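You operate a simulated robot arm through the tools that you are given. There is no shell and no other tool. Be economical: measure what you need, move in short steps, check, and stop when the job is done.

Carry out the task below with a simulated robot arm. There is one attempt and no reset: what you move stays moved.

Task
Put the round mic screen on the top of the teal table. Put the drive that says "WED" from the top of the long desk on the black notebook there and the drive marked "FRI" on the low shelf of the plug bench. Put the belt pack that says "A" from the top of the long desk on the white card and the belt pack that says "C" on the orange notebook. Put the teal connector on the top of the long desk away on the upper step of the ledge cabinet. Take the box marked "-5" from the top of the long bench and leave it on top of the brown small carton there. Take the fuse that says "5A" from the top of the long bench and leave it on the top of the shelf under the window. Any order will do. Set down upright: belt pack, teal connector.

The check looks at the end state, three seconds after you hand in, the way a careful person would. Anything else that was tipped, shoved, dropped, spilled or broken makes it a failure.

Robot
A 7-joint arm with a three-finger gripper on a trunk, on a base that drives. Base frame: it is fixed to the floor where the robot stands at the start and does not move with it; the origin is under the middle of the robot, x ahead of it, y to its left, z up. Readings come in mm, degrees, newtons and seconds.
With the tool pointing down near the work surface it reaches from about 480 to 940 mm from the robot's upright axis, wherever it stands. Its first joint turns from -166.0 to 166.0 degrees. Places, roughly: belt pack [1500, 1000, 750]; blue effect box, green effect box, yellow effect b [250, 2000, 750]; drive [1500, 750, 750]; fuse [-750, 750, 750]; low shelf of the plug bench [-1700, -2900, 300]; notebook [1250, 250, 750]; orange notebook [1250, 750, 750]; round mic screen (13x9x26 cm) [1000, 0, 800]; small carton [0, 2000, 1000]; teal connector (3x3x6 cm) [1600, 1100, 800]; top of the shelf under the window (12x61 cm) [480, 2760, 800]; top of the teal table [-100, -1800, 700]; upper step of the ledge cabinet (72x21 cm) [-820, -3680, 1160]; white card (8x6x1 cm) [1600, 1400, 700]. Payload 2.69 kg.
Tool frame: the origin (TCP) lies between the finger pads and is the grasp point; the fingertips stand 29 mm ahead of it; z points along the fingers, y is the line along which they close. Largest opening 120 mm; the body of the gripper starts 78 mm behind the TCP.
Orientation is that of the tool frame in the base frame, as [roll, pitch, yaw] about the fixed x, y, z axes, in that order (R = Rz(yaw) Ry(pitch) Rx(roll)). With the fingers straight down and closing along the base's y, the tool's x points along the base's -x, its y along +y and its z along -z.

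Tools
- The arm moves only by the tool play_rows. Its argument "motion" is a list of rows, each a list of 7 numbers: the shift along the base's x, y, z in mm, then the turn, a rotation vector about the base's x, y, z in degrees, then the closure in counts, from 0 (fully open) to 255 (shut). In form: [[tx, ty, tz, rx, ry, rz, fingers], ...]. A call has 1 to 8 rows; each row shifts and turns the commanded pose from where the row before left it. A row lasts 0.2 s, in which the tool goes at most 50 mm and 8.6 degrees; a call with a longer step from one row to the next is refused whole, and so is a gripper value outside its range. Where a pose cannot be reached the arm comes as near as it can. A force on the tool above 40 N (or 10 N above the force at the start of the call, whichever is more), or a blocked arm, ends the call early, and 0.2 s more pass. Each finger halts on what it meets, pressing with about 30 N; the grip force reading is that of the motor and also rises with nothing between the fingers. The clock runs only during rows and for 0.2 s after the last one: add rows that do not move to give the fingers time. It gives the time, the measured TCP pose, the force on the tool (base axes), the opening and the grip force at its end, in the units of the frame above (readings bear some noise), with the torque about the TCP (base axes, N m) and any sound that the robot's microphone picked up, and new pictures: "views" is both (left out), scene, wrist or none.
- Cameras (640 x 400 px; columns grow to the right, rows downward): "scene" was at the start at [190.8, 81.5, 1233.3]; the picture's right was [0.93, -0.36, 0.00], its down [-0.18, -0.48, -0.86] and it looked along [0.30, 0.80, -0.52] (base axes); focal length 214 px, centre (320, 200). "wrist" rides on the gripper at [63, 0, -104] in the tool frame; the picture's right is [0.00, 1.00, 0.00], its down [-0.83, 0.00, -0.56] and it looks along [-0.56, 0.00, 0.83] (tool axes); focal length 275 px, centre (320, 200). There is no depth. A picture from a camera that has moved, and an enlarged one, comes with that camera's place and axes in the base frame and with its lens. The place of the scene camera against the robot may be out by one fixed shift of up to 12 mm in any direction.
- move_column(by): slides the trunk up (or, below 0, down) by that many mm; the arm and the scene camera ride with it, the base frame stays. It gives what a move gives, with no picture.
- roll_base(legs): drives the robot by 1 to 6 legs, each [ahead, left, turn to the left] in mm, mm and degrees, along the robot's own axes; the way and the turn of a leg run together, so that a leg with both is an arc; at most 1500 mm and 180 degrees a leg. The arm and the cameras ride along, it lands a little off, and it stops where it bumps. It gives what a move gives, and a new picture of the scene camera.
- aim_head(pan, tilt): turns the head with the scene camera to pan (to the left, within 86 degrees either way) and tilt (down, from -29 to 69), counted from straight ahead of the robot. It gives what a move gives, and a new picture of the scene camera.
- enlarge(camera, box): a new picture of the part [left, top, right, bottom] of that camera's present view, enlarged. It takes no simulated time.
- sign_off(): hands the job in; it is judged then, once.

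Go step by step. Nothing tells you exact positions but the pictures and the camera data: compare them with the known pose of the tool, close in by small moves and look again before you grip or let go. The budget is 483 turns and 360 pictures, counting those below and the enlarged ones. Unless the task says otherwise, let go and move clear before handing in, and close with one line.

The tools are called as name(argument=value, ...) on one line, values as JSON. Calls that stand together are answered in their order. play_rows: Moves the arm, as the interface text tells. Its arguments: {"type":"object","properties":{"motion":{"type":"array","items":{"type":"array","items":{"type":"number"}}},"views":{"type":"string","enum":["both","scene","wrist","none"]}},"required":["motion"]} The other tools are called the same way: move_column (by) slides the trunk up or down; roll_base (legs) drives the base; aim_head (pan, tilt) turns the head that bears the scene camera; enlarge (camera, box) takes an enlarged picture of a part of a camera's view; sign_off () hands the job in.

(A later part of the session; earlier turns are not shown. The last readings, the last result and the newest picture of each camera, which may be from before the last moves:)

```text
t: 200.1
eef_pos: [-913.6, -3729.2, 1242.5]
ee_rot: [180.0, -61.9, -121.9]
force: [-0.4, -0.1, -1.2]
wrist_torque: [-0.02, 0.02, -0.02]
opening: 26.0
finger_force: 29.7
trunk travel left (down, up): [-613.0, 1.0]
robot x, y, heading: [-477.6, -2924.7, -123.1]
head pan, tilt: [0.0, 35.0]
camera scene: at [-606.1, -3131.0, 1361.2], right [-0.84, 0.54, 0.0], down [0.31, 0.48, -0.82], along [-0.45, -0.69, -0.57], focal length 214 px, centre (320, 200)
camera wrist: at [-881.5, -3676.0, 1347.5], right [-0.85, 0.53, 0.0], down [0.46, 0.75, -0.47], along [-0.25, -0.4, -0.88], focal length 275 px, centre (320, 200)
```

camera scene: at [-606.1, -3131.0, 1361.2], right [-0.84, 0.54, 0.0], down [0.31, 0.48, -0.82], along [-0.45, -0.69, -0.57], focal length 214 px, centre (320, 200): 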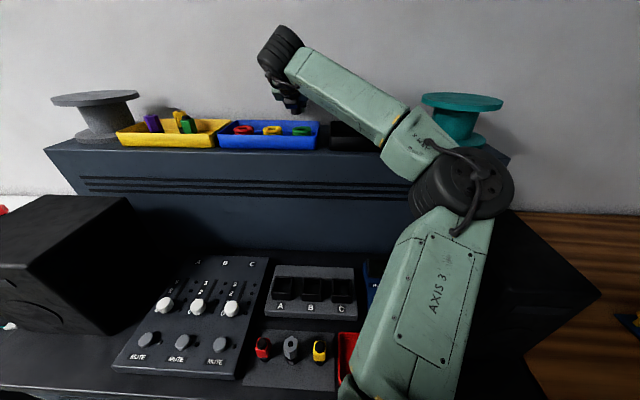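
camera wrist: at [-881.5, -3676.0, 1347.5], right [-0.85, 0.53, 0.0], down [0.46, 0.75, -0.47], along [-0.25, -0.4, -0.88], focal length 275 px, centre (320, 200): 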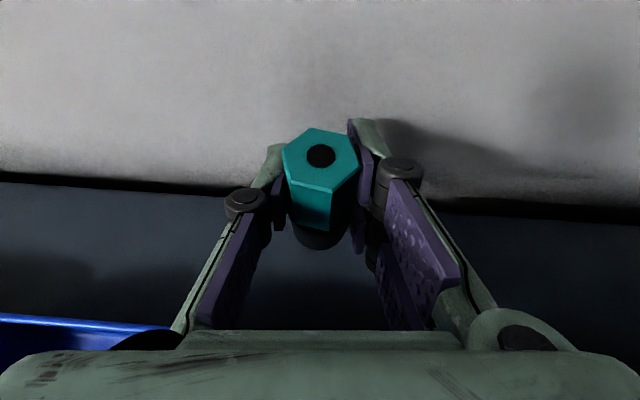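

play_rows(motion=[[0, 0, -18, 0, 0, 0, 255], [0, 0, -15, 0, 0, 0, 255], [0, 0, 0, 0, 0, 0, 255]], views="both")

```text
t: 200.9
eef_pos: [-916.1, -3726.8, 1210.1]
ee_rot: [179.9, -62.0, -121.9]
force: [0.2, -0.4, -1.3]
wrist_torque: [-0.01, 0.02, 0.0]
opening: 26.0
finger_force: 30.2
trunk travel left (down, up): [-613.0, 1.0]
robot x, y, heading: [-472.7, -2926.4, -123.0]
head pan, tilt: [0.0, 35.0]
camera scene: at [-606.1, -3131.1, 1361.2], right [-0.84, 0.54, 0.0], down [0.31, 0.48, -0.82], along [-0.45, -0.69, -0.57], focal length 214 px, centre (320, 200)
camera wrist: at [-882.2, -3673.0, 1315.4], right [-0.85, 0.53, 0.0], down [0.46, 0.75, -0.47], along [-0.25, -0.4, -0.88], focal length 275 px, centre (320, 200)
```

scene: 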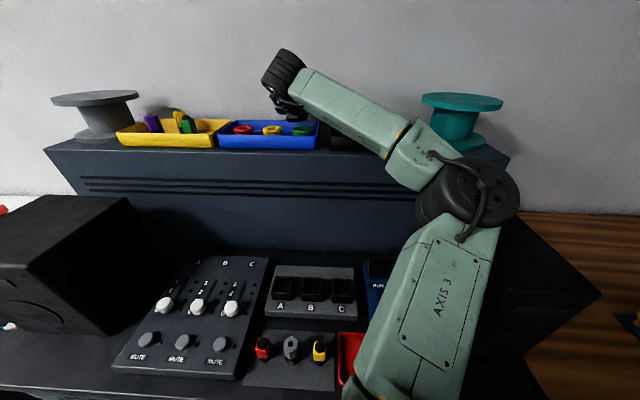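
wrist: 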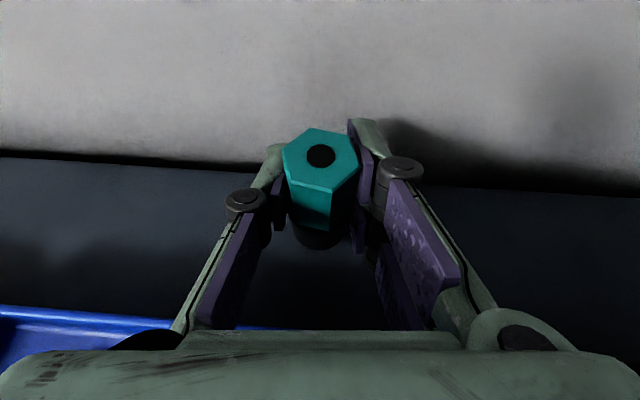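

play_rows(motion=[[0, 0, -4, 0, 0, 0, 255], [0, 0, -2.5, 0, 0, 0, 255], [0, 0, 0, 0, 0, 0, 255]], views="none")

play_rows(motion=[[0, 0, -2, 0, 0, 0, 255], [0, 0, 0, 0, 0, 0, 255]], views="wrist")

```text
t: 201.7
eef_pos: [-916.8, -3726.1, 1202.9]
ee_rot: [179.9, -62.1, -121.8]
force: [-0.1, -1.5, 0.1]
wrist_torque: [-0.03, -0.02, 0.01]
opening: 25.9
finger_force: 29.9
trunk travel left (down, up): [-613.0, 1.0]
robot x, y, heading: [-476.2, -2924.9, -123.0]
head pan, tilt: [0.0, 35.0]
```

```text
t: 202.3
eef_pos: [-915.3, -3725.3, 1202.9]
ee_rot: [-180.0, -62.2, -121.8]
force: [-0.7, -2.4, 6.8]
wrist_torque: [0.0, 0.09, 0.03]
opening: 26.0
finger_force: 30.3
trunk travel left (down, up): [-613.0, 1.0]
robot x, y, heading: [-478.9, -2923.0, -123.0]
head pan, tilt: [0.0, 35.0]
camera wrist: at [-882.5, -3672.5, 1307.7], right [-0.85, 0.53, 0.0], down [0.46, 0.75, -0.48], along [-0.25, -0.4, -0.88], focal length 275 px, centre (320, 200)
```

wrist: 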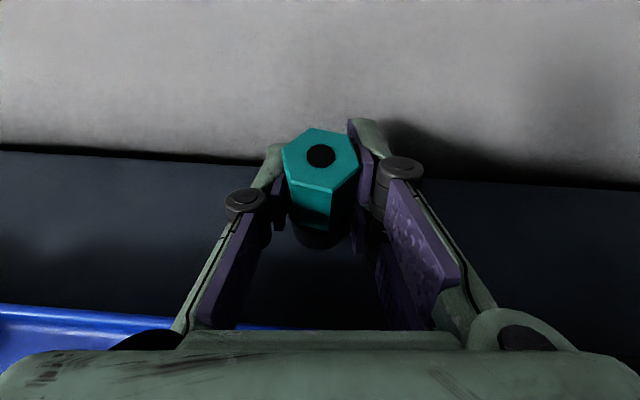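

Contact. Open and rise straight up.

play_rows(motion=[[0, 0, 1, 0, 0, 0, 240], [0, 0, 0, 0, 0, 0, 170], [0, 0, 0, 0, 0, 0, 120], [0, 0, 0, 0, 0, 0, 110], [0, 0, 20, 0, 0, 0, 110], [0, 0, 35, 0, 0, 0, 110], [0, 0, 35, 0, 0, 0, 110], [0, 0, 0, 0, 0, 0, 110]], views="wrist")

```text
t: 204.1
eef_pos: [-915.6, -3725.1, 1294.6]
ee_rot: [179.9, -62.0, -121.8]
force: [0.1, 0.3, -1.0]
wrist_torque: [0.01, -0.02, -0.02]
opening: 68.5
finger_force: 0.0
trunk travel left (down, up): [-613.0, 1.0]
robot x, y, heading: [-476.4, -2925.4, -123.1]
head pan, tilt: [0.0, 35.0]
camera wrist: at [-882.7, -3673.1, 1399.2], right [-0.85, 0.53, 0.01], down [0.46, 0.75, -0.47], along [-0.25, -0.4, -0.88], focal length 275 px, centre (320, 200)
```

wrist: 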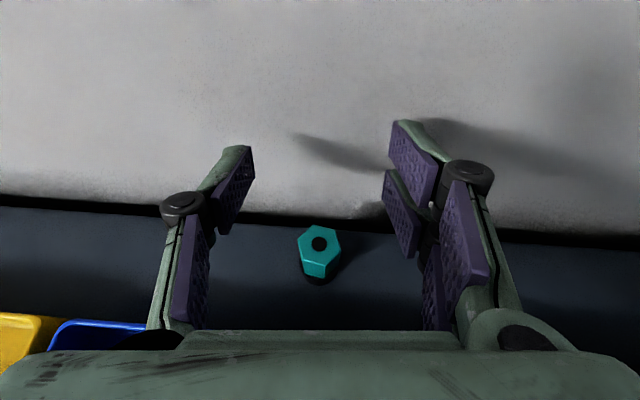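

Connector stands upright on the upper step. Now withdraw and head back to the desk for the FRI drive, keeping this tilted posture.

roll_base(legs=[[-330, 0, 0], [0, -1290, 0]])

roll_base(legs=[[-1000, 0, 0], [-800, 0, 0]])

```text
t: 216.0
eef_pos: [-1799.5, -2761.4, 1294.1]
ee_rot: [179.8, -62.0, -121.7]
force: [0.0, 0.2, 0.2]
wrist_torque: [-0.02, 0.0, 0.04]
opening: 68.1
finger_force: 0.1
trunk travel left (down, up): [-613.0, 1.0]
robot x, y, heading: [-1359.5, -1958.2, -123.1]
head pan, tilt: [0.0, 35.0]
camera scene: at [-1492.2, -2165.8, 1361.2], right [-0.84, 0.54, 0.0], down [0.31, 0.48, -0.82], along [-0.45, -0.69, -0.57], focal length 214 px, centre (320, 200)
```

scene: 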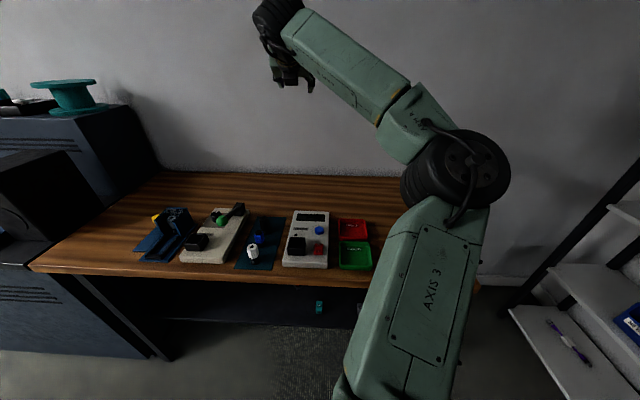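

```text
t: 225.2
eef_pos: [-797.3, -1217.5, 1295.2]
ee_rot: [179.9, -62.0, -123.1]
force: [0.3, 0.3, 0.4]
wrist_torque: [0.0, -0.01, 0.0]
opening: 68.2
finger_force: 0.1
trunk travel left (down, up): [-613.0, 1.0]
robot x, y, heading: [-338.7, -424.9, -124.2]
head pan, tilt: [0.0, 35.0]
camera scene: at [-475.0, -629.0, 1361.3], right [-0.83, 0.56, 0.0], down [0.32, 0.47, -0.82], along [-0.46, -0.68, -0.57], focal length 214 px, centre (320, 200)
```

scene: 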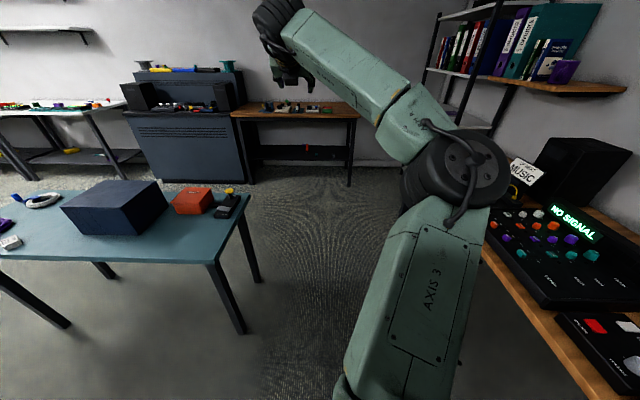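

roll_base(legs=[[0, 0, 92]])

roll_base(legs=[[-60, 1100, 0]])

```text
t: 229.7
eef_pos: [473.5, -843.1, 1294.3]
ee_rot: [179.9, -62.0, -30.3]
force: [-0.8, -1.5, 0.2]
wrist_torque: [-0.01, -0.02, -0.02]
opening: 68.6
finger_force: 0.1
trunk travel left (down, up): [-613.0, 1.0]
robot x, y, heading: [-342.2, -426.1, -31.4]
head pan, tilt: [0.0, 35.0]
camera scene: at [-129.5, -555.0, 1361.2], right [-0.52, -0.85, 0.0], down [-0.49, 0.3, -0.82], along [0.7, -0.43, -0.57], focal length 214 px, centre (320, 200)
```

scene: 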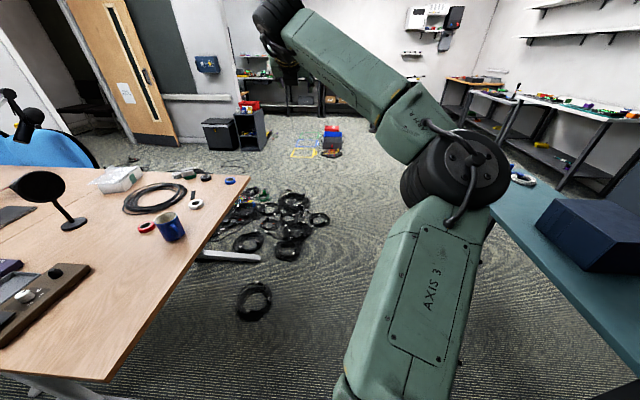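

```text
t: 238.4
eef_pos: [993.0, 121.9, 1294.5]
ee_rot: [179.8, -62.0, -30.2]
force: [0.3, -0.6, -0.4]
wrist_torque: [0.0, 0.03, 0.04]
opening: 68.0
finger_force: 0.0
trunk travel left (down, up): [-613.0, 1.0]
robot x, y, heading: [177.9, 539.6, -31.6]
head pan, tilt: [0.0, 35.0]
camera scene: at [389.8, 409.1, 1361.2], right [-0.52, -0.85, 0.0], down [-0.49, 0.3, -0.82], along [0.7, -0.43, -0.57], focal length 214 px, centre (320, 200)
```

scene: 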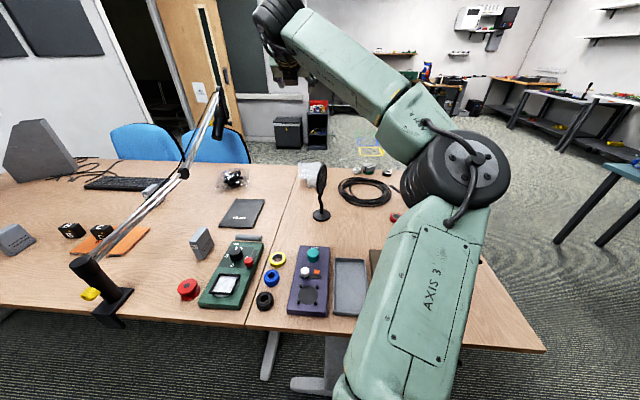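

enlarge(camera="scene", box=[140, 170, 300, 270])

roll_base(legs=[[-30, 1100, 0]])

```text
4.00 times, centred on (220, 220) of scene
camera zoom: at [389.8, 409.1, 1361.2], right [-0.52, -0.85, 0.0], down [-0.49, 0.3, -0.82], along [0.7, -0.43, -0.57], focal length 858 px, centre (720, 120)
```

zoom: 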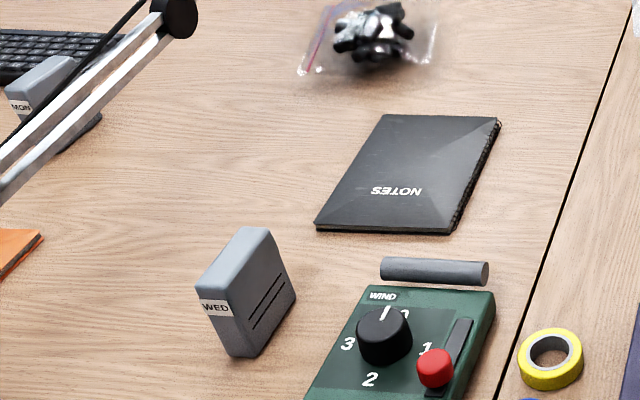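

```text
t: 247.1
eef_pos: [1526.3, 1082.8, 1294.6]
ee_rot: [180.0, -61.9, -28.8]
force: [0.1, -0.1, -0.4]
wrist_torque: [-0.01, 0.0, 0.01]
opening: 68.4
finger_force: 0.1
trunk travel left (down, up): [-613.0, 1.0]
robot x, y, heading: [701.0, 1476.1, -29.8]
head pan, tilt: [0.0, 35.0]
camera scene: at [916.6, 1354.8, 1361.2], right [-0.5, -0.87, 0.0], down [-0.5, 0.29, -0.82], along [0.71, -0.41, -0.57], focal length 214 px, centre (320, 200)
```

scene: 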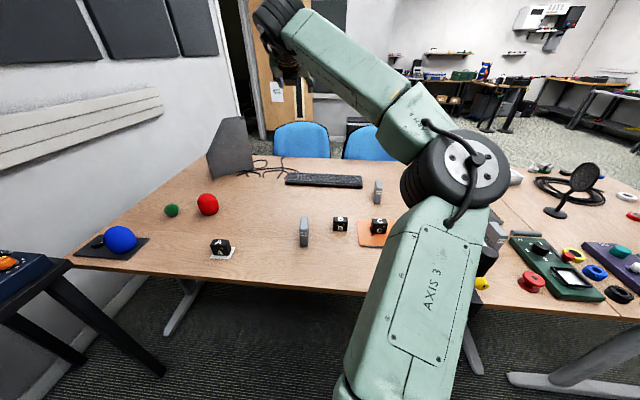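

FRI stands at about (1489, 1103), thin across the desk's length; WED is by the green box. I pull back to a standoff and lower the column.

play_rows(motion=[[-35, 21, 0, 0, 0, -1, 100], [-35, 21, 0, 0, 0, -1, 100], [-35, 21, 0, 0, 0, -1, 100], [-33, 21, 0, 0, 0, -1, 100]], views="none")

move_column(by=-250)

play_rows(motion=[[0, 0, -40, 0, 0, 0, 100], [0, 0, -40, 0, 0, 0, 100], [0, 0, -40, 0, 0, 0, 100], [0, 0, 0, 0, 0, 0, 100]], views="both")

```text
t: 248.1
eef_pos: [1387.4, 1168.6, 1296.2]
ee_rot: [179.9, -62.1, -32.9]
force: [-0.5, 0.2, 0.3]
wrist_torque: [0.01, 0.03, 0.03]
opening: 73.3
finger_force: 0.1
trunk travel left (down, up): [-613.0, 1.0]
robot x, y, heading: [702.5, 1484.3, -29.9]
head pan, tilt: [0.0, 35.0]
```

```text
t: 250.7
eef_pos: [1388.3, 1166.8, 1045.9]
ee_rot: [179.9, -61.9, -32.9]
force: [-1.0, 0.3, -0.1]
wrist_torque: [0.0, 0.02, 0.0]
opening: 72.9
finger_force: 0.0
trunk travel left (down, up): [-363.0, 251.0]
robot x, y, heading: [704.6, 1477.4, -29.8]
head pan, tilt: [0.0, 35.0]
```

```text
t: 251.7
eef_pos: [1385.8, 1169.2, 925.6]
ee_rot: [-179.9, -62.0, -32.9]
force: [0.3, -0.3, -0.1]
wrist_torque: [0.02, -0.01, -0.01]
opening: 72.7
finger_force: 0.1
trunk travel left (down, up): [-363.0, 251.0]
robot x, y, heading: [700.0, 1481.8, -30.1]
head pan, tilt: [0.0, 35.0]
camera scene: at [916.6, 1354.7, 1111.2], right [-0.5, -0.87, 0.0], down [-0.5, 0.29, -0.82], along [0.71, -0.41, -0.57], focal length 214 px, centre (320, 200)
camera wrist: at [1332.3, 1203.8, 1029.5], right [-0.54, -0.84, 0.0], down [-0.74, 0.48, -0.47], along [0.4, -0.26, -0.88], focal length 275 px, centre (320, 200)
```

scene: 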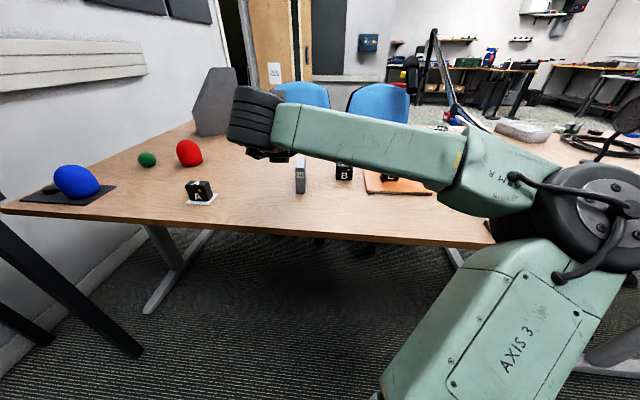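
wrist: 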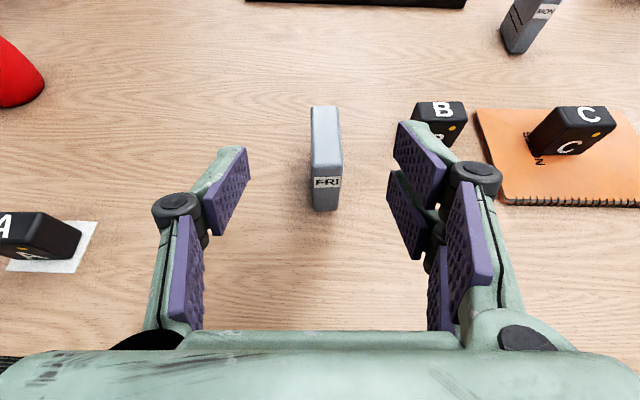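

FRI is lined up perfectly. Lower to grip height, then advance.

play_rows(motion=[[0, 0, -40, 0, 0, 0, 100], [0, 0, -40, 0, 0, 0, 100], [-2, -3, -40, 0, 0, 0, 100], [0, 0, -25, 0, 0, 0, 100], [30, -19, 0, 0, 0, 0, 100], [0, 0, 0, 0, 0, 0, 100]], views="both")

```text
t: 253.1
eef_pos: [1416.0, 1145.8, 779.2]
ee_rot: [179.9, -62.1, -32.8]
force: [-0.5, -0.6, -0.5]
wrist_torque: [0.02, -0.01, -0.03]
opening: 73.0
finger_force: 0.1
trunk travel left (down, up): [-363.0, 251.0]
robot x, y, heading: [705.0, 1480.2, -30.0]
head pan, tilt: [0.0, 35.0]
camera scene: at [916.6, 1354.7, 1111.2], right [-0.5, -0.87, 0.0], down [-0.5, 0.29, -0.82], along [0.71, -0.41, -0.57], focal length 214 px, centre (320, 200)
camera wrist: at [1363.1, 1180.1, 884.4], right [-0.54, -0.84, 0.01], down [-0.74, 0.47, -0.47], along [0.4, -0.26, -0.88], focal length 275 px, centre (320, 200)
```

scene: 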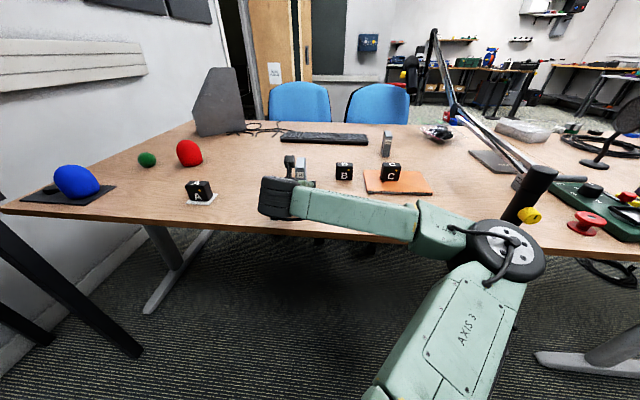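
wrist: 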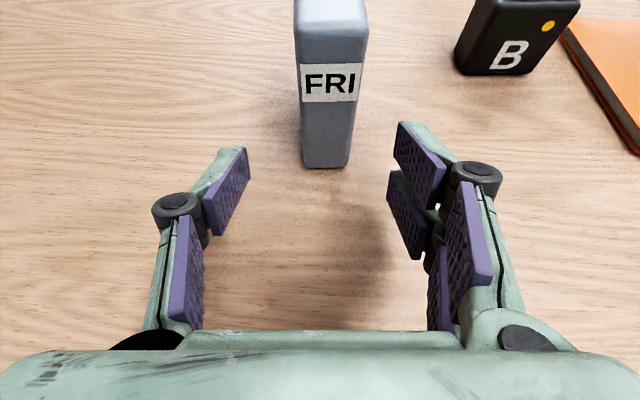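

The elbow is somewhat near the boom pole; advancing straightens it. Proceed carefully.

play_rows(motion=[[25, -16, 0, 0, 0, 0, 100], [25, -16, 0, 0, 0, 0, 100], [20, -13, 0, 0, 0, 0, 100], [0, 0, 0, 0, 0, 0, 100]], views="both")

```text
t: 254.1
eef_pos: [1483.4, 1099.7, 780.9]
ee_rot: [179.8, -62.0, -32.8]
force: [-0.5, -0.2, -0.7]
wrist_torque: [-0.02, -0.02, 0.01]
opening: 72.8
finger_force: 0.1
trunk travel left (down, up): [-363.0, 251.0]
robot x, y, heading: [704.8, 1475.7, -30.2]
head pan, tilt: [0.0, 35.0]
camera scene: at [916.6, 1354.7, 1111.2], right [-0.5, -0.87, 0.0], down [-0.5, 0.29, -0.82], along [0.71, -0.41, -0.57], focal length 214 px, centre (320, 200)
camera wrist: at [1431.6, 1133.6, 886.4], right [-0.54, -0.84, 0.01], down [-0.74, 0.47, -0.47], along [0.4, -0.26, -0.88], focal length 275 px, centre (320, 200)
```

scene: 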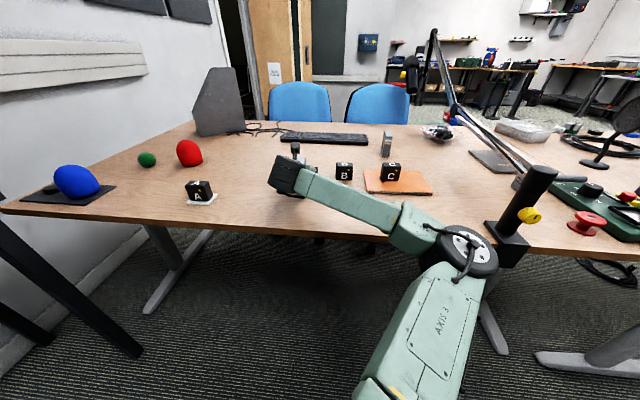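
wrist: 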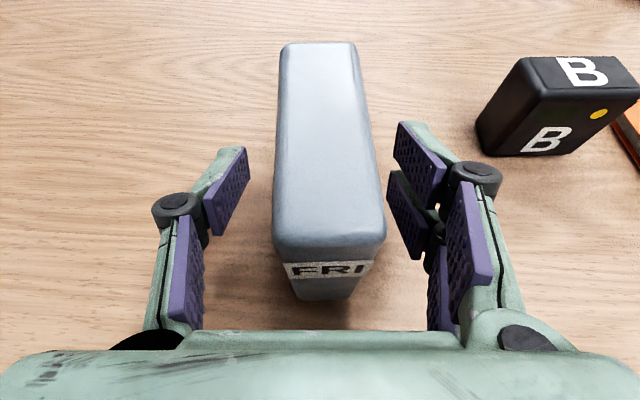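

play_rows(motion=[[0, 0, 0, 0, 0, 0, 140], [0, 0, 0, 0, 0, 0, 180], [0, 0, 0, 0, 0, 0, 255], [0, 0, 0, 0, 0, 0, 255], [0, 0, 0, 0, 0, 0, 255], [0, 0, 0, 0, 0, 0, 255]], views="wrist")

```text
t: 255.5
eef_pos: [1485.0, 1099.3, 780.9]
ee_rot: [179.9, -62.1, -32.8]
force: [-0.6, 0.2, -0.6]
wrist_torque: [-0.1, 0.04, -0.03]
opening: 29.9
finger_force: 30.3
trunk travel left (down, up): [-363.0, 251.0]
robot x, y, heading: [704.6, 1478.6, -30.0]
head pan, tilt: [0.0, 35.0]
camera wrist: at [1431.3, 1133.7, 886.6], right [-0.54, -0.84, 0.0], down [-0.74, 0.48, -0.47], along [0.4, -0.26, -0.88], focal length 275 px, centre (320, 200)
```

wrist: 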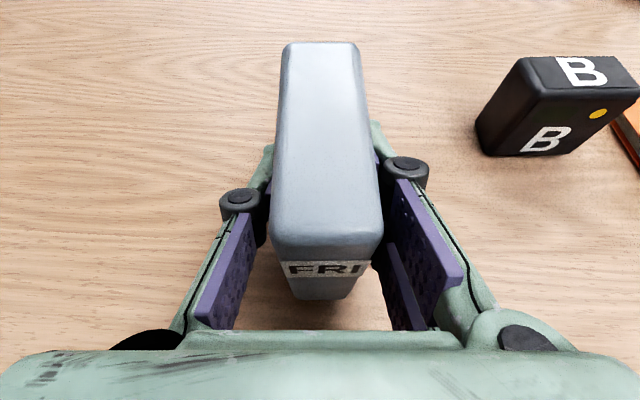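

Gripped. Lift and raise the column.

play_rows(motion=[[0, 0, 15, 0, 0, 0, 255], [0, 0, 25, 0, 0, 0, 255], [0, 0, 35, 0, 0, 0, 255], [0, 0, 40, 0, 0, 0, 255]], views="wrist")

move_column(by=245)

play_rows(motion=[[-25, 16, 20, 0, 0, 0, 255], [-25, 16, 20, 0, 0, 0, 255], [-25, 16, 20, 0, 0, 0, 255], [-25, 16, 20, 0, 0, 0, 255], [0, 0, 0, 0, 0, 0, 255]], views="scene")

```text
t: 256.5
eef_pos: [1484.1, 1099.3, 896.8]
ee_rot: [179.7, -62.0, -32.7]
force: [0.2, -0.4, -2.6]
wrist_torque: [0.01, 0.01, 0.0]
opening: 29.9
finger_force: 29.9
trunk travel left (down, up): [-363.0, 251.0]
robot x, y, heading: [705.1, 1479.2, -30.0]
head pan, tilt: [0.0, 35.0]
camera wrist: at [1431.8, 1133.2, 1001.3], right [-0.54, -0.84, 0.01], down [-0.74, 0.47, -0.47], along [0.39, -0.26, -0.88], focal length 275 px, centre (320, 200)
```

wrist: 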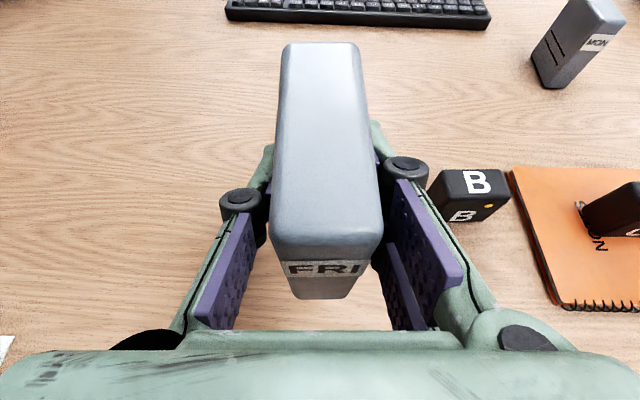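

```text
t: 259.0
eef_pos: [1484.9, 1098.8, 1140.9]
ee_rot: [179.9, -62.0, -32.8]
force: [0.1, -1.2, -2.6]
wrist_torque: [0.0, 0.01, -0.01]
opening: 29.7
finger_force: 29.9
trunk travel left (down, up): [-608.0, 6.0]
robot x, y, heading: [702.6, 1477.1, -30.2]
head pan, tilt: [0.0, 35.0]
```

```text
t: 260.2
eef_pos: [1384.0, 1161.5, 1218.8]
ee_rot: [179.9, -61.9, -32.8]
force: [0.3, 0.0, -2.1]
wrist_torque: [-0.02, -0.02, -0.01]
opening: 29.7
finger_force: 29.9
trunk travel left (down, up): [-608.0, 6.0]
robot x, y, heading: [704.3, 1479.2, -29.7]
head pan, tilt: [0.0, 35.0]
camera scene: at [917.0, 1354.6, 1356.1], right [-0.5, -0.87, 0.0], down [-0.5, 0.29, -0.82], along [0.71, -0.41, -0.57], focal length 214 px, centre (320, 200)
```

scene: 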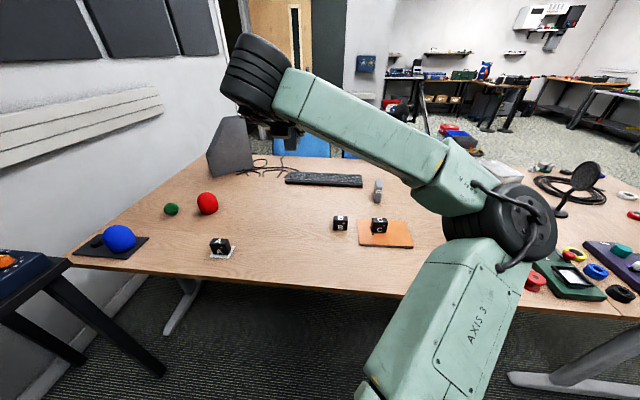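

roll_base(legs=[[0, -1150, -2], [0, -1080, 0], [0, 0, -90.5]])

```text
t: 281.8
eef_pos: [-834.0, -1078.4, 1218.9]
ee_rot: [179.9, -62.0, -127.9]
force: [-0.4, 0.2, -2.6]
wrist_torque: [-0.03, 0.0, -0.04]
opening: 29.6
finger_force: 30.5
trunk travel left (down, up): [-608.0, 6.0]
robot x, y, heading: [-457.4, -427.0, -125.3]
head pan, tilt: [0.0, 35.0]
camera scene: at [-593.9, -630.5, 1356.2], right [-0.82, 0.58, 0.0], down [0.33, 0.47, -0.82], along [-0.47, -0.67, -0.57], focal length 214 px, centre (320, 200)
```

scene: 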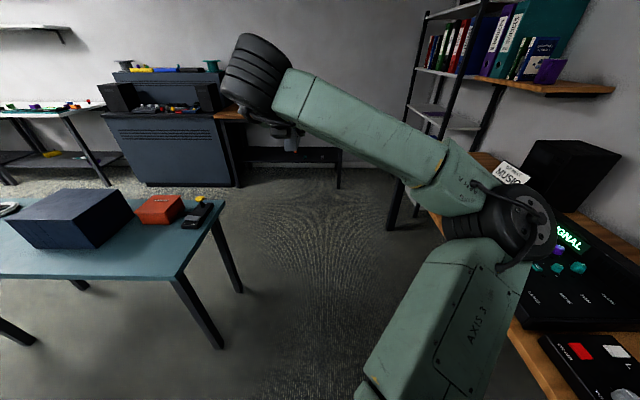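

roll_base(legs=[[0, 0, 3], [1350, 0, 0]])

aim_head(pan=15, tilt=35)

```text
t: 289.0
eef_pos: [-1524.3, -2258.6, 1218.7]
ee_rot: [179.9, -62.0, -124.7]
force: [-1.2, -0.4, -2.5]
wrist_torque: [0.02, 0.01, -0.03]
opening: 29.9
finger_force: 30.3
trunk travel left (down, up): [-608.0, 6.0]
robot x, y, heading: [-1180.3, -1589.5, -121.9]
head pan, tilt: [0.0, 35.0]
camera scene: at [-1310.1, -1799.0, 1356.1], right [-0.85, 0.53, 0.0], down [0.3, 0.49, -0.82], along [-0.43, -0.69, -0.57], focal length 214 px, centre (320, 200)
```

scene: 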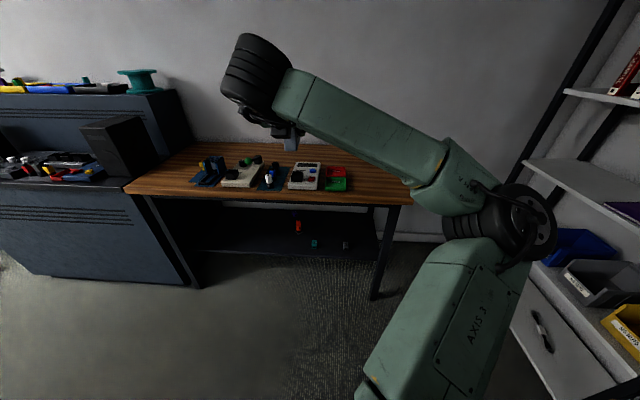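

```text
t: 289.8
eef_pos: [-1524.8, -2257.8, 1219.0]
ee_rot: [179.9, -62.1, -124.8]
force: [-0.3, 0.0, -2.7]
wrist_torque: [0.01, -0.03, -0.02]
opening: 29.6
finger_force: 29.8
trunk travel left (down, up): [-608.0, 6.0]
robot x, y, heading: [-1184.0, -1586.3, -121.9]
head pan, tilt: [15.0, 35.0]
camera scene: at [-1289.2, -1808.4, 1356.2], right [-0.96, 0.29, 0.0], down [0.17, 0.55, -0.82], along [-0.24, -0.78, -0.57], focal length 214 px, centre (320, 200)
```

scene: 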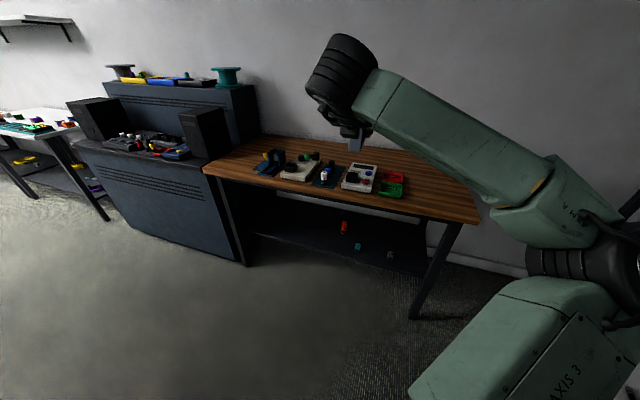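

The left part of the low shelf is empty. I position in front of it, then lower the column with the drive held in front of the bench.

roll_base(legs=[[210, 0, 0], [0, 260, 0]])

move_column(by=-400)

aim_head(pan=0, tilt=25)

```text
t: 293.7
eef_pos: [-1417.5, -2572.0, 1219.8]
ee_rot: [179.9, -62.0, -124.9]
force: [-1.0, -0.3, -2.3]
wrist_torque: [0.0, -0.01, 0.0]
opening: 29.7
finger_force: 29.6
trunk travel left (down, up): [-608.0, 6.0]
robot x, y, heading: [-1075.8, -1903.6, -122.1]
head pan, tilt: [15.0, 35.0]
camera scene: at [-1180.0, -2122.9, 1356.2], right [-0.96, 0.3, 0.0], down [0.17, 0.55, -0.82], along [-0.24, -0.78, -0.57], focal length 214 px, centre (320, 200)
```

scene: 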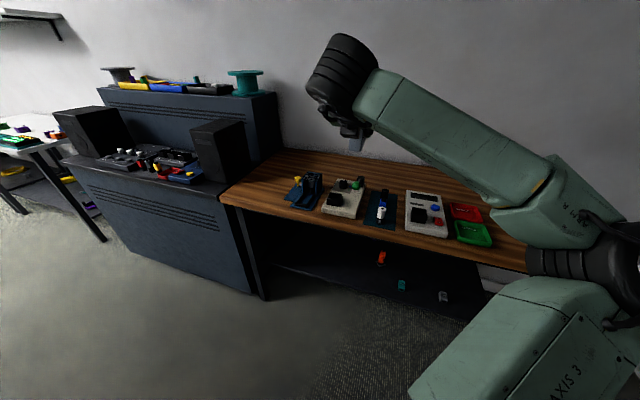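

```text
t: 297.5
eef_pos: [-1416.6, -2571.8, 818.6]
ee_rot: [179.9, -62.0, -125.0]
force: [0.5, -0.4, -2.3]
wrist_torque: [-0.03, -0.01, 0.02]
opening: 29.5
finger_force: 30.0
trunk travel left (down, up): [-208.0, 406.0]
robot x, y, heading: [-1077.6, -1905.3, -122.1]
head pan, tilt: [15.0, 35.0]
```

```text
t: 298.3
eef_pos: [-1416.6, -2572.5, 818.7]
ee_rot: [179.9, -62.0, -125.0]
force: [-0.1, 0.9, -2.2]
wrist_torque: [0.01, 0.01, 0.0]
opening: 29.7
finger_force: 29.8
trunk travel left (down, up): [-208.0, 406.0]
robot x, y, heading: [-1073.7, -1907.5, -122.2]
head pan, tilt: [0.0, 25.0]
camera scene: at [-1203.2, -2116.5, 971.9], right [-0.85, 0.53, 0.0], down [0.23, 0.36, -0.91], along [-0.48, -0.77, -0.42], focal length 214 px, centre (320, 200)
```

scene: 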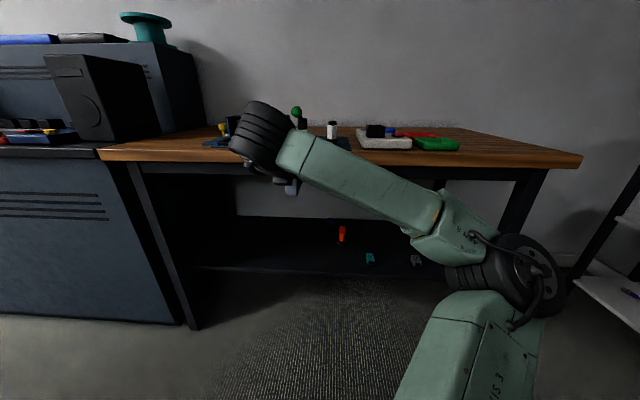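

move_column(by=-205)

play_rows(motion=[[0, 0, -40, 0, 0, 0, 255], [0, 0, -40, 0, 0, 0, 255], [0, 0, -40, 0, 0, 0, 255], [0, 0, -30, 0, 0, 0, 255]], views="both")

```text
t: 300.7
eef_pos: [-1414.1, -2571.7, 696.1]
ee_rot: [179.5, -62.4, -124.4]
force: [0.7, -0.5, -1.5]
wrist_torque: [0.03, 0.01, 0.01]
opening: 29.8
finger_force: 29.8
trunk travel left (down, up): [-78.0, 536.0]
robot x, y, heading: [-1074.3, -1903.0, -122.3]
head pan, tilt: [0.0, 25.0]
stopped: the arm was blocked; the commanded pose is now the measured one
```

```text
t: 301.7
eef_pos: [-1414.1, -2570.4, 545.3]
ee_rot: [179.9, -62.4, -124.6]
force: [1.0, -0.5, -2.8]
wrist_torque: [-0.01, -0.04, 0.0]
opening: 29.8
finger_force: 29.6
trunk travel left (down, up): [-78.0, 536.0]
robot x, y, heading: [-1072.5, -1901.1, -122.4]
head pan, tilt: [0.0, 25.0]
camera scene: at [-1202.6, -2114.3, 846.3], right [-0.85, 0.53, 0.0], down [0.22, 0.35, -0.91], along [-0.48, -0.77, -0.42], focal length 214 px, centre (320, 200)
camera wrist: at [-1378.1, -2518.8, 649.3], right [-0.82, 0.57, 0.01], down [0.5, 0.72, -0.48], along [-0.28, -0.39, -0.88], focal length 275 px, centre (320, 200)
```

scene: 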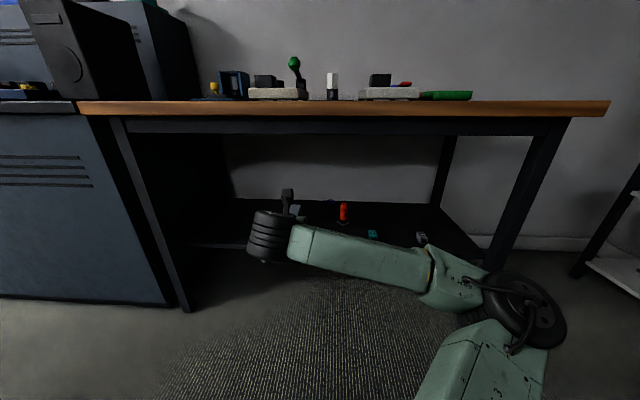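
wrist: 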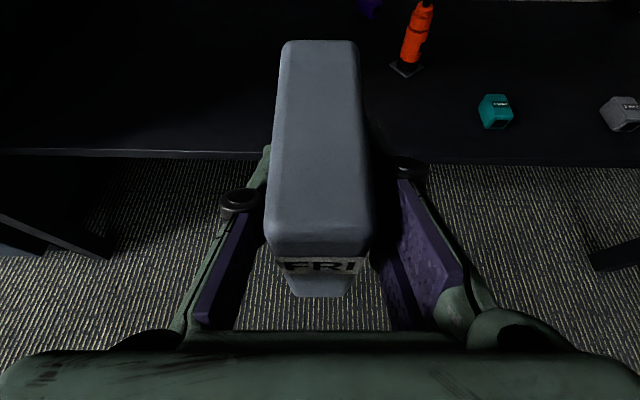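

play_rows(motion=[[0, 0, -40, 0, 0, 0, 255], [0, 0, -40, 0, 0, 0, 255], [0, 0, -40, 0, 0, 0, 255], [0, 0, -30, 0, 0, 0, 255]], views="both")

```text
t: 302.9
eef_pos: [-1417.5, -2573.0, 424.8]
ee_rot: [174.2, -64.6, -119.4]
force: [0.1, 1.1, -2.2]
wrist_torque: [-0.03, 0.01, -0.02]
opening: 29.7
finger_force: 29.9
trunk travel left (down, up): [-78.0, 536.0]
robot x, y, heading: [-1075.5, -1905.1, -122.1]
head pan, tilt: [0.0, 25.0]
stopped in row 4: the arm was blocked; the commanded pose is now the measured one
camera scene: at [-1195.2, -2110.3, 857.0], right [-0.85, 0.53, 0.01], down [0.21, 0.35, -0.91], along [-0.49, -0.77, -0.41], focal length 214 px, centre (320, 200)
camera wrist: at [-1375.3, -2520.2, 526.1], right [-0.82, 0.57, 0.05], down [0.47, 0.72, -0.51], along [-0.33, -0.4, -0.86], focal length 275 px, centre (320, 200)
```

scene: 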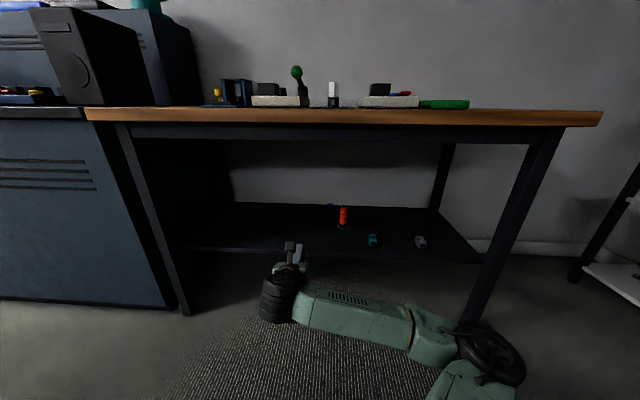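
wrist: 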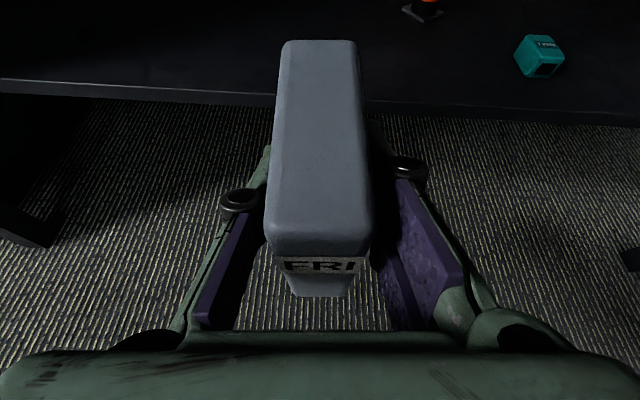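

The elbow came down to the floor, so I go back up; I'll enter under the bench higher and lower the drive with the arm more extended.

play_rows(motion=[[0, 0, 30, 0, 0, 0, 255], [0, 0, 30, 0, 0, 0, 255], [0, 0, 30, 0, 0, 0, 255], [0, 0, 30, 0, 0, 0, 255]], views="both")

```text
t: 303.9
eef_pos: [-1416.9, -2570.3, 539.1]
ee_rot: [175.5, -64.3, -120.9]
force: [0.2, 0.0, -2.1]
wrist_torque: [0.01, 0.0, -0.02]
opening: 29.8
finger_force: 30.3
trunk travel left (down, up): [-78.0, 536.0]
robot x, y, heading: [-1073.5, -1903.6, -122.5]
head pan, tilt: [0.0, 25.0]
camera scene: at [-1197.1, -2110.0, 852.2], right [-0.85, 0.53, 0.0], down [0.22, 0.35, -0.91], along [-0.49, -0.77, -0.41], focal length 214 px, centre (320, 200)
camera wrist: at [-1375.5, -2517.6, 640.8], right [-0.82, 0.57, 0.04], down [0.48, 0.72, -0.51], along [-0.32, -0.4, -0.86], focal length 275 px, centre (320, 200)
```

scene: 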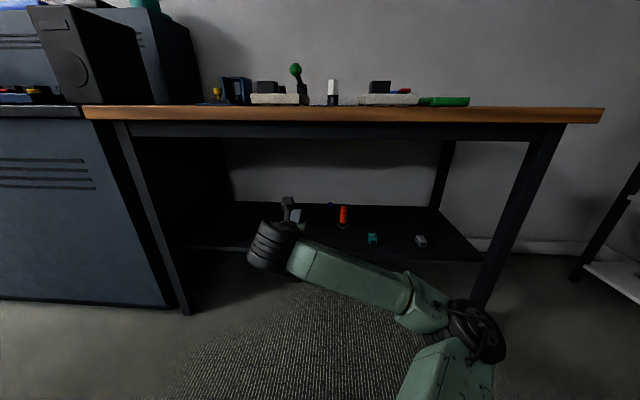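
wrist: 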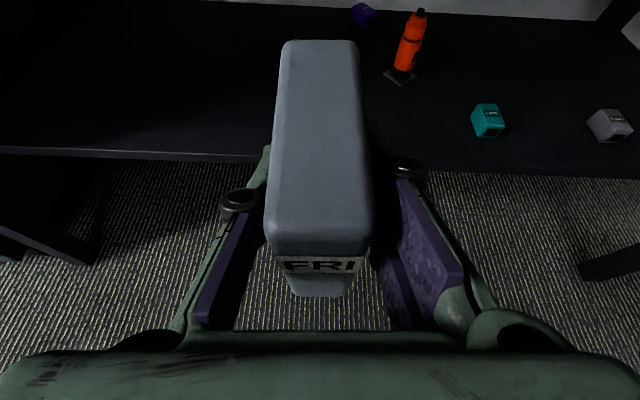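

move_column(by=160)

play_rows(motion=[[-21, -34, -30, 1.1, -1.7, 0, 255], [0, 0, -40, 1.1, -1.7, 0, 255], [0, 0, -40, 0, 0, -2, 255], [0, 0, -30, 0, 0, 0, 255]], views="scene")

```text
t: 305.7
eef_pos: [-1418.1, -2573.6, 677.0]
ee_rot: [176.5, -63.1, -121.7]
force: [0.3, 0.4, -2.8]
wrist_torque: [0.02, -0.01, 0.0]
opening: 29.6
finger_force: 30.2
trunk travel left (down, up): [-238.0, 376.0]
robot x, y, heading: [-1072.9, -1903.3, -122.2]
head pan, tilt: [0.0, 25.0]
```

```text
t: 306.7
eef_pos: [-1439.4, -2607.4, 536.2]
ee_rot: [-180.0, -59.4, -126.7]
force: [0.8, -0.6, -2.6]
wrist_torque: [0.02, -0.01, 0.01]
opening: 29.7
finger_force: 30.0
trunk travel left (down, up): [-238.0, 376.0]
robot x, y, heading: [-1072.4, -1904.3, -121.9]
head pan, tilt: [0.0, 25.0]
camera scene: at [-1203.2, -2116.5, 1002.0], right [-0.85, 0.53, 0.0], down [0.23, 0.36, -0.91], along [-0.48, -0.77, -0.42], focal length 214 px, centre (320, 200)
```

scene: 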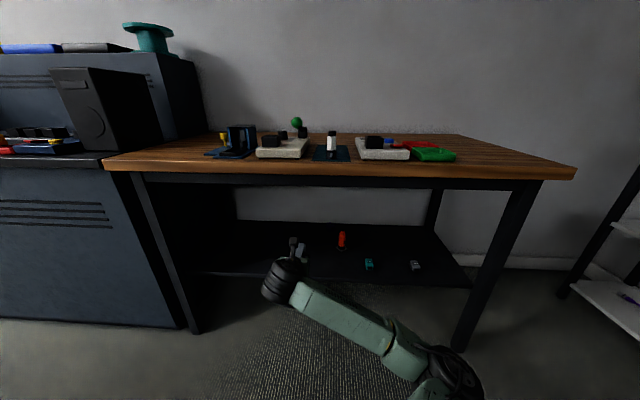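

roll_base(legs=[[110, 0, 0]])

play_rows(motion=[[-16, -25, 0, 0, 0, 0, 255], [-16, -25, 0, 0, 0, 0, 255], [-16, -25, 0, 0, 0, 0, 255], [-16, -25, 0, 0, 0, 0, 255], [-16, -25, 0, 0, 0, 0, 255]], views="both")

```text
t: 307.9
eef_pos: [-1496.8, -2702.3, 536.7]
ee_rot: [180.0, -59.5, -126.7]
force: [0.2, -0.3, -2.5]
wrist_torque: [-0.04, 0.0, -0.01]
opening: 29.7
finger_force: 30.0
trunk travel left (down, up): [-238.0, 376.0]
robot x, y, heading: [-1134.1, -1997.6, -122.2]
head pan, tilt: [0.0, 25.0]
camera scene: at [-1262.1, -2210.3, 1001.9], right [-0.85, 0.53, 0.0], down [0.23, 0.36, -0.91], along [-0.48, -0.77, -0.42], focal length 214 px, centre (320, 200)
```

scene: 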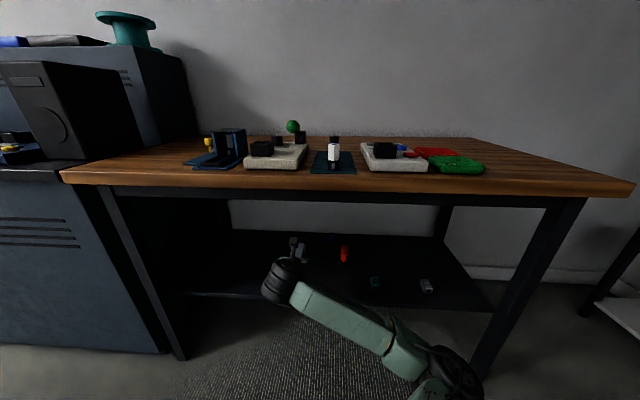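

```text
t: 309.1
eef_pos: [-1580.0, -2825.6, 535.9]
ee_rot: [180.0, -59.4, -126.6]
force: [-0.9, -0.2, -2.6]
wrist_torque: [0.03, 0.0, 0.03]
opening: 29.6
finger_force: 30.5
trunk travel left (down, up): [-238.0, 376.0]
robot x, y, heading: [-1130.5, -1992.2, -122.3]
head pan, tilt: [0.0, 25.0]
camera scene: at [-1262.2, -2210.3, 1001.9], right [-0.85, 0.53, 0.0], down [0.23, 0.36, -0.91], along [-0.48, -0.77, -0.42], focal length 214 px, centre (320, 200)
camera wrist: at [-1545.5, -2780.3, 643.7], right [-0.8, 0.59, 0.0], down [0.53, 0.73, -0.43], along [-0.26, -0.35, -0.9], focal length 275 px, centre (320, 200)
```

scene: 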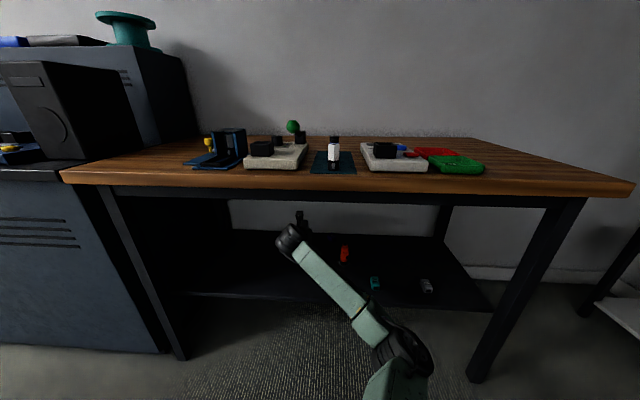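
wrist: 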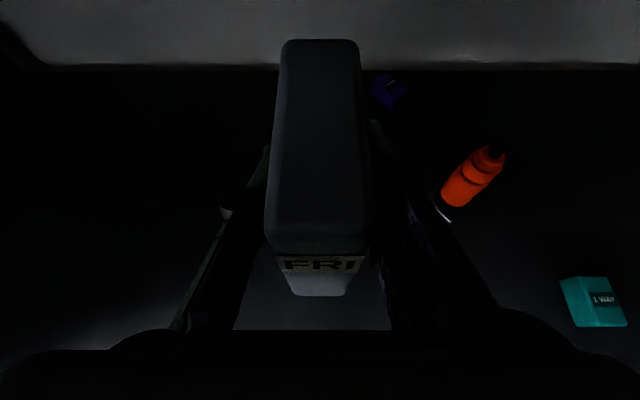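

Under the bench, over the empty part of the shelf. Lower step by step.

play_rows(motion=[[5, 8, -30, 0, 0, 0, 255], [5, 8, -30, 0, 0, 0, 255], [0, 0, -30, 0, 0, 0, 255], [0, 0, 0, 0, 0, 0, 255]], views="both")

```text
t: 310.1
eef_pos: [-1572.4, -2810.9, 446.3]
ee_rot: [-180.0, -59.5, -126.7]
force: [-0.4, -1.0, -1.8]
wrist_torque: [0.01, 0.0, 0.01]
opening: 29.6
finger_force: 30.7
trunk travel left (down, up): [-238.0, 376.0]
robot x, y, heading: [-1131.3, -1999.0, -122.3]
head pan, tilt: [0.0, 25.0]
camera scene: at [-1262.2, -2210.4, 1001.9], right [-0.85, 0.53, 0.0], down [0.23, 0.36, -0.91], along [-0.48, -0.77, -0.42], focal length 214 px, centre (320, 200)
camera wrist: at [-1538.0, -2764.9, 553.3], right [-0.8, 0.59, 0.0], down [0.53, 0.73, -0.43], along [-0.26, -0.35, -0.9], focal length 275 px, centre (320, 200)
```

scene: 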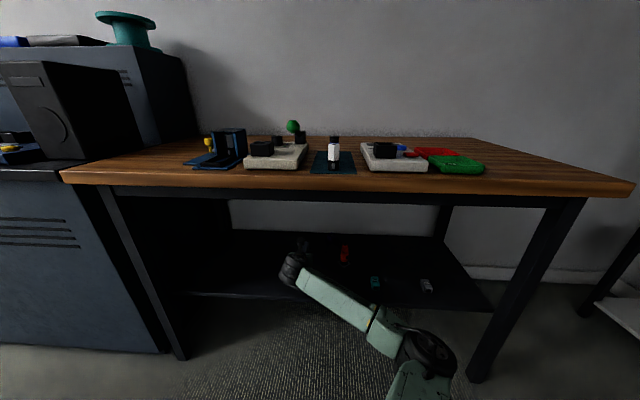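
wrist: 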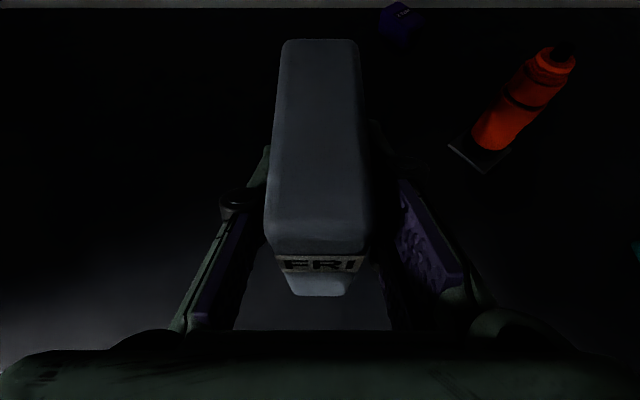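

play_rows(motion=[[0, 0, -20, -2, 1.5, 0, 255], [0, 0, -20, 0, 0, 0, 255], [0, 0, -15, 0, 0, 0, 255], [0, 0, 0, 0, 0, 0, 255]], views="scene")

```text
t: 311.1
eef_pos: [-1571.6, -2810.5, 393.0]
ee_rot: [-180.0, -62.0, -126.7]
force: [-0.2, 0.9, -2.6]
wrist_torque: [0.01, -0.01, 0.0]
opening: 29.8
finger_force: 30.1
trunk travel left (down, up): [-238.0, 376.0]
robot x, y, heading: [-1131.2, -1997.0, -122.1]
head pan, tilt: [0.0, 25.0]
camera scene: at [-1262.2, -2210.3, 1001.9], right [-0.85, 0.53, 0.0], down [0.23, 0.36, -0.91], along [-0.48, -0.77, -0.42], focal length 214 px, centre (320, 200)
```

scene: 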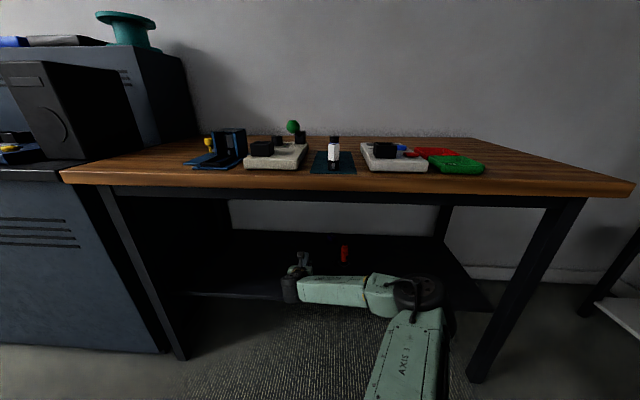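

The elbow flipped to a higher posture, clear of shelf items. Continue down gently.

play_rows(motion=[[0, 0, -10, 0, 0, 0, 255], [0, 0, -8, 0, 0, 0, 255], [0, 0, -6, 0, 0, 0, 255], [0, 0, 0, 0, 0, 0, 255]], views="both")

```text
t: 312.1
eef_pos: [-1570.0, -2809.7, 370.8]
ee_rot: [-179.9, -62.3, -126.7]
force: [2.0, 0.5, 12.6]
wrist_torque: [0.4, -0.36, 0.01]
opening: 29.8
finger_force: 29.7
trunk travel left (down, up): [-238.0, 376.0]
robot x, y, heading: [-1131.9, -1995.9, -121.9]
head pan, tilt: [0.0, 25.0]
camera scene: at [-1261.6, -2209.5, 1002.5], right [-0.85, 0.53, 0.0], down [0.22, 0.36, -0.91], along [-0.48, -0.77, -0.42], focal length 214 px, centre (320, 200)
camera wrist: at [-1532.8, -2760.2, 476.2], right [-0.8, 0.59, 0.0], down [0.52, 0.71, -0.48], along [-0.29, -0.38, -0.88], focal length 275 px, centre (320, 200)
```

scene: 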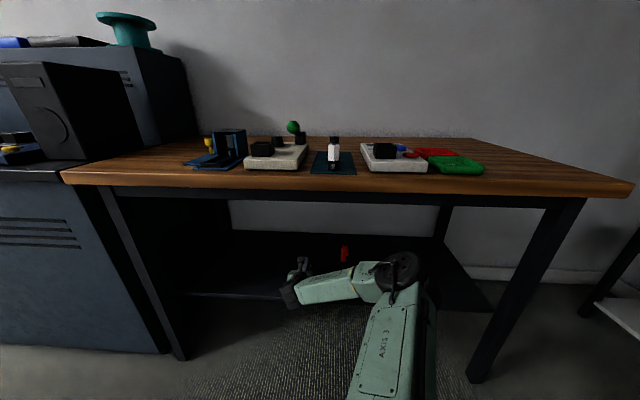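
wrist: 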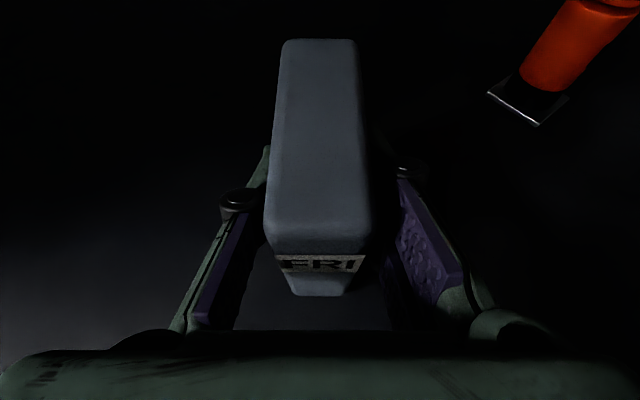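

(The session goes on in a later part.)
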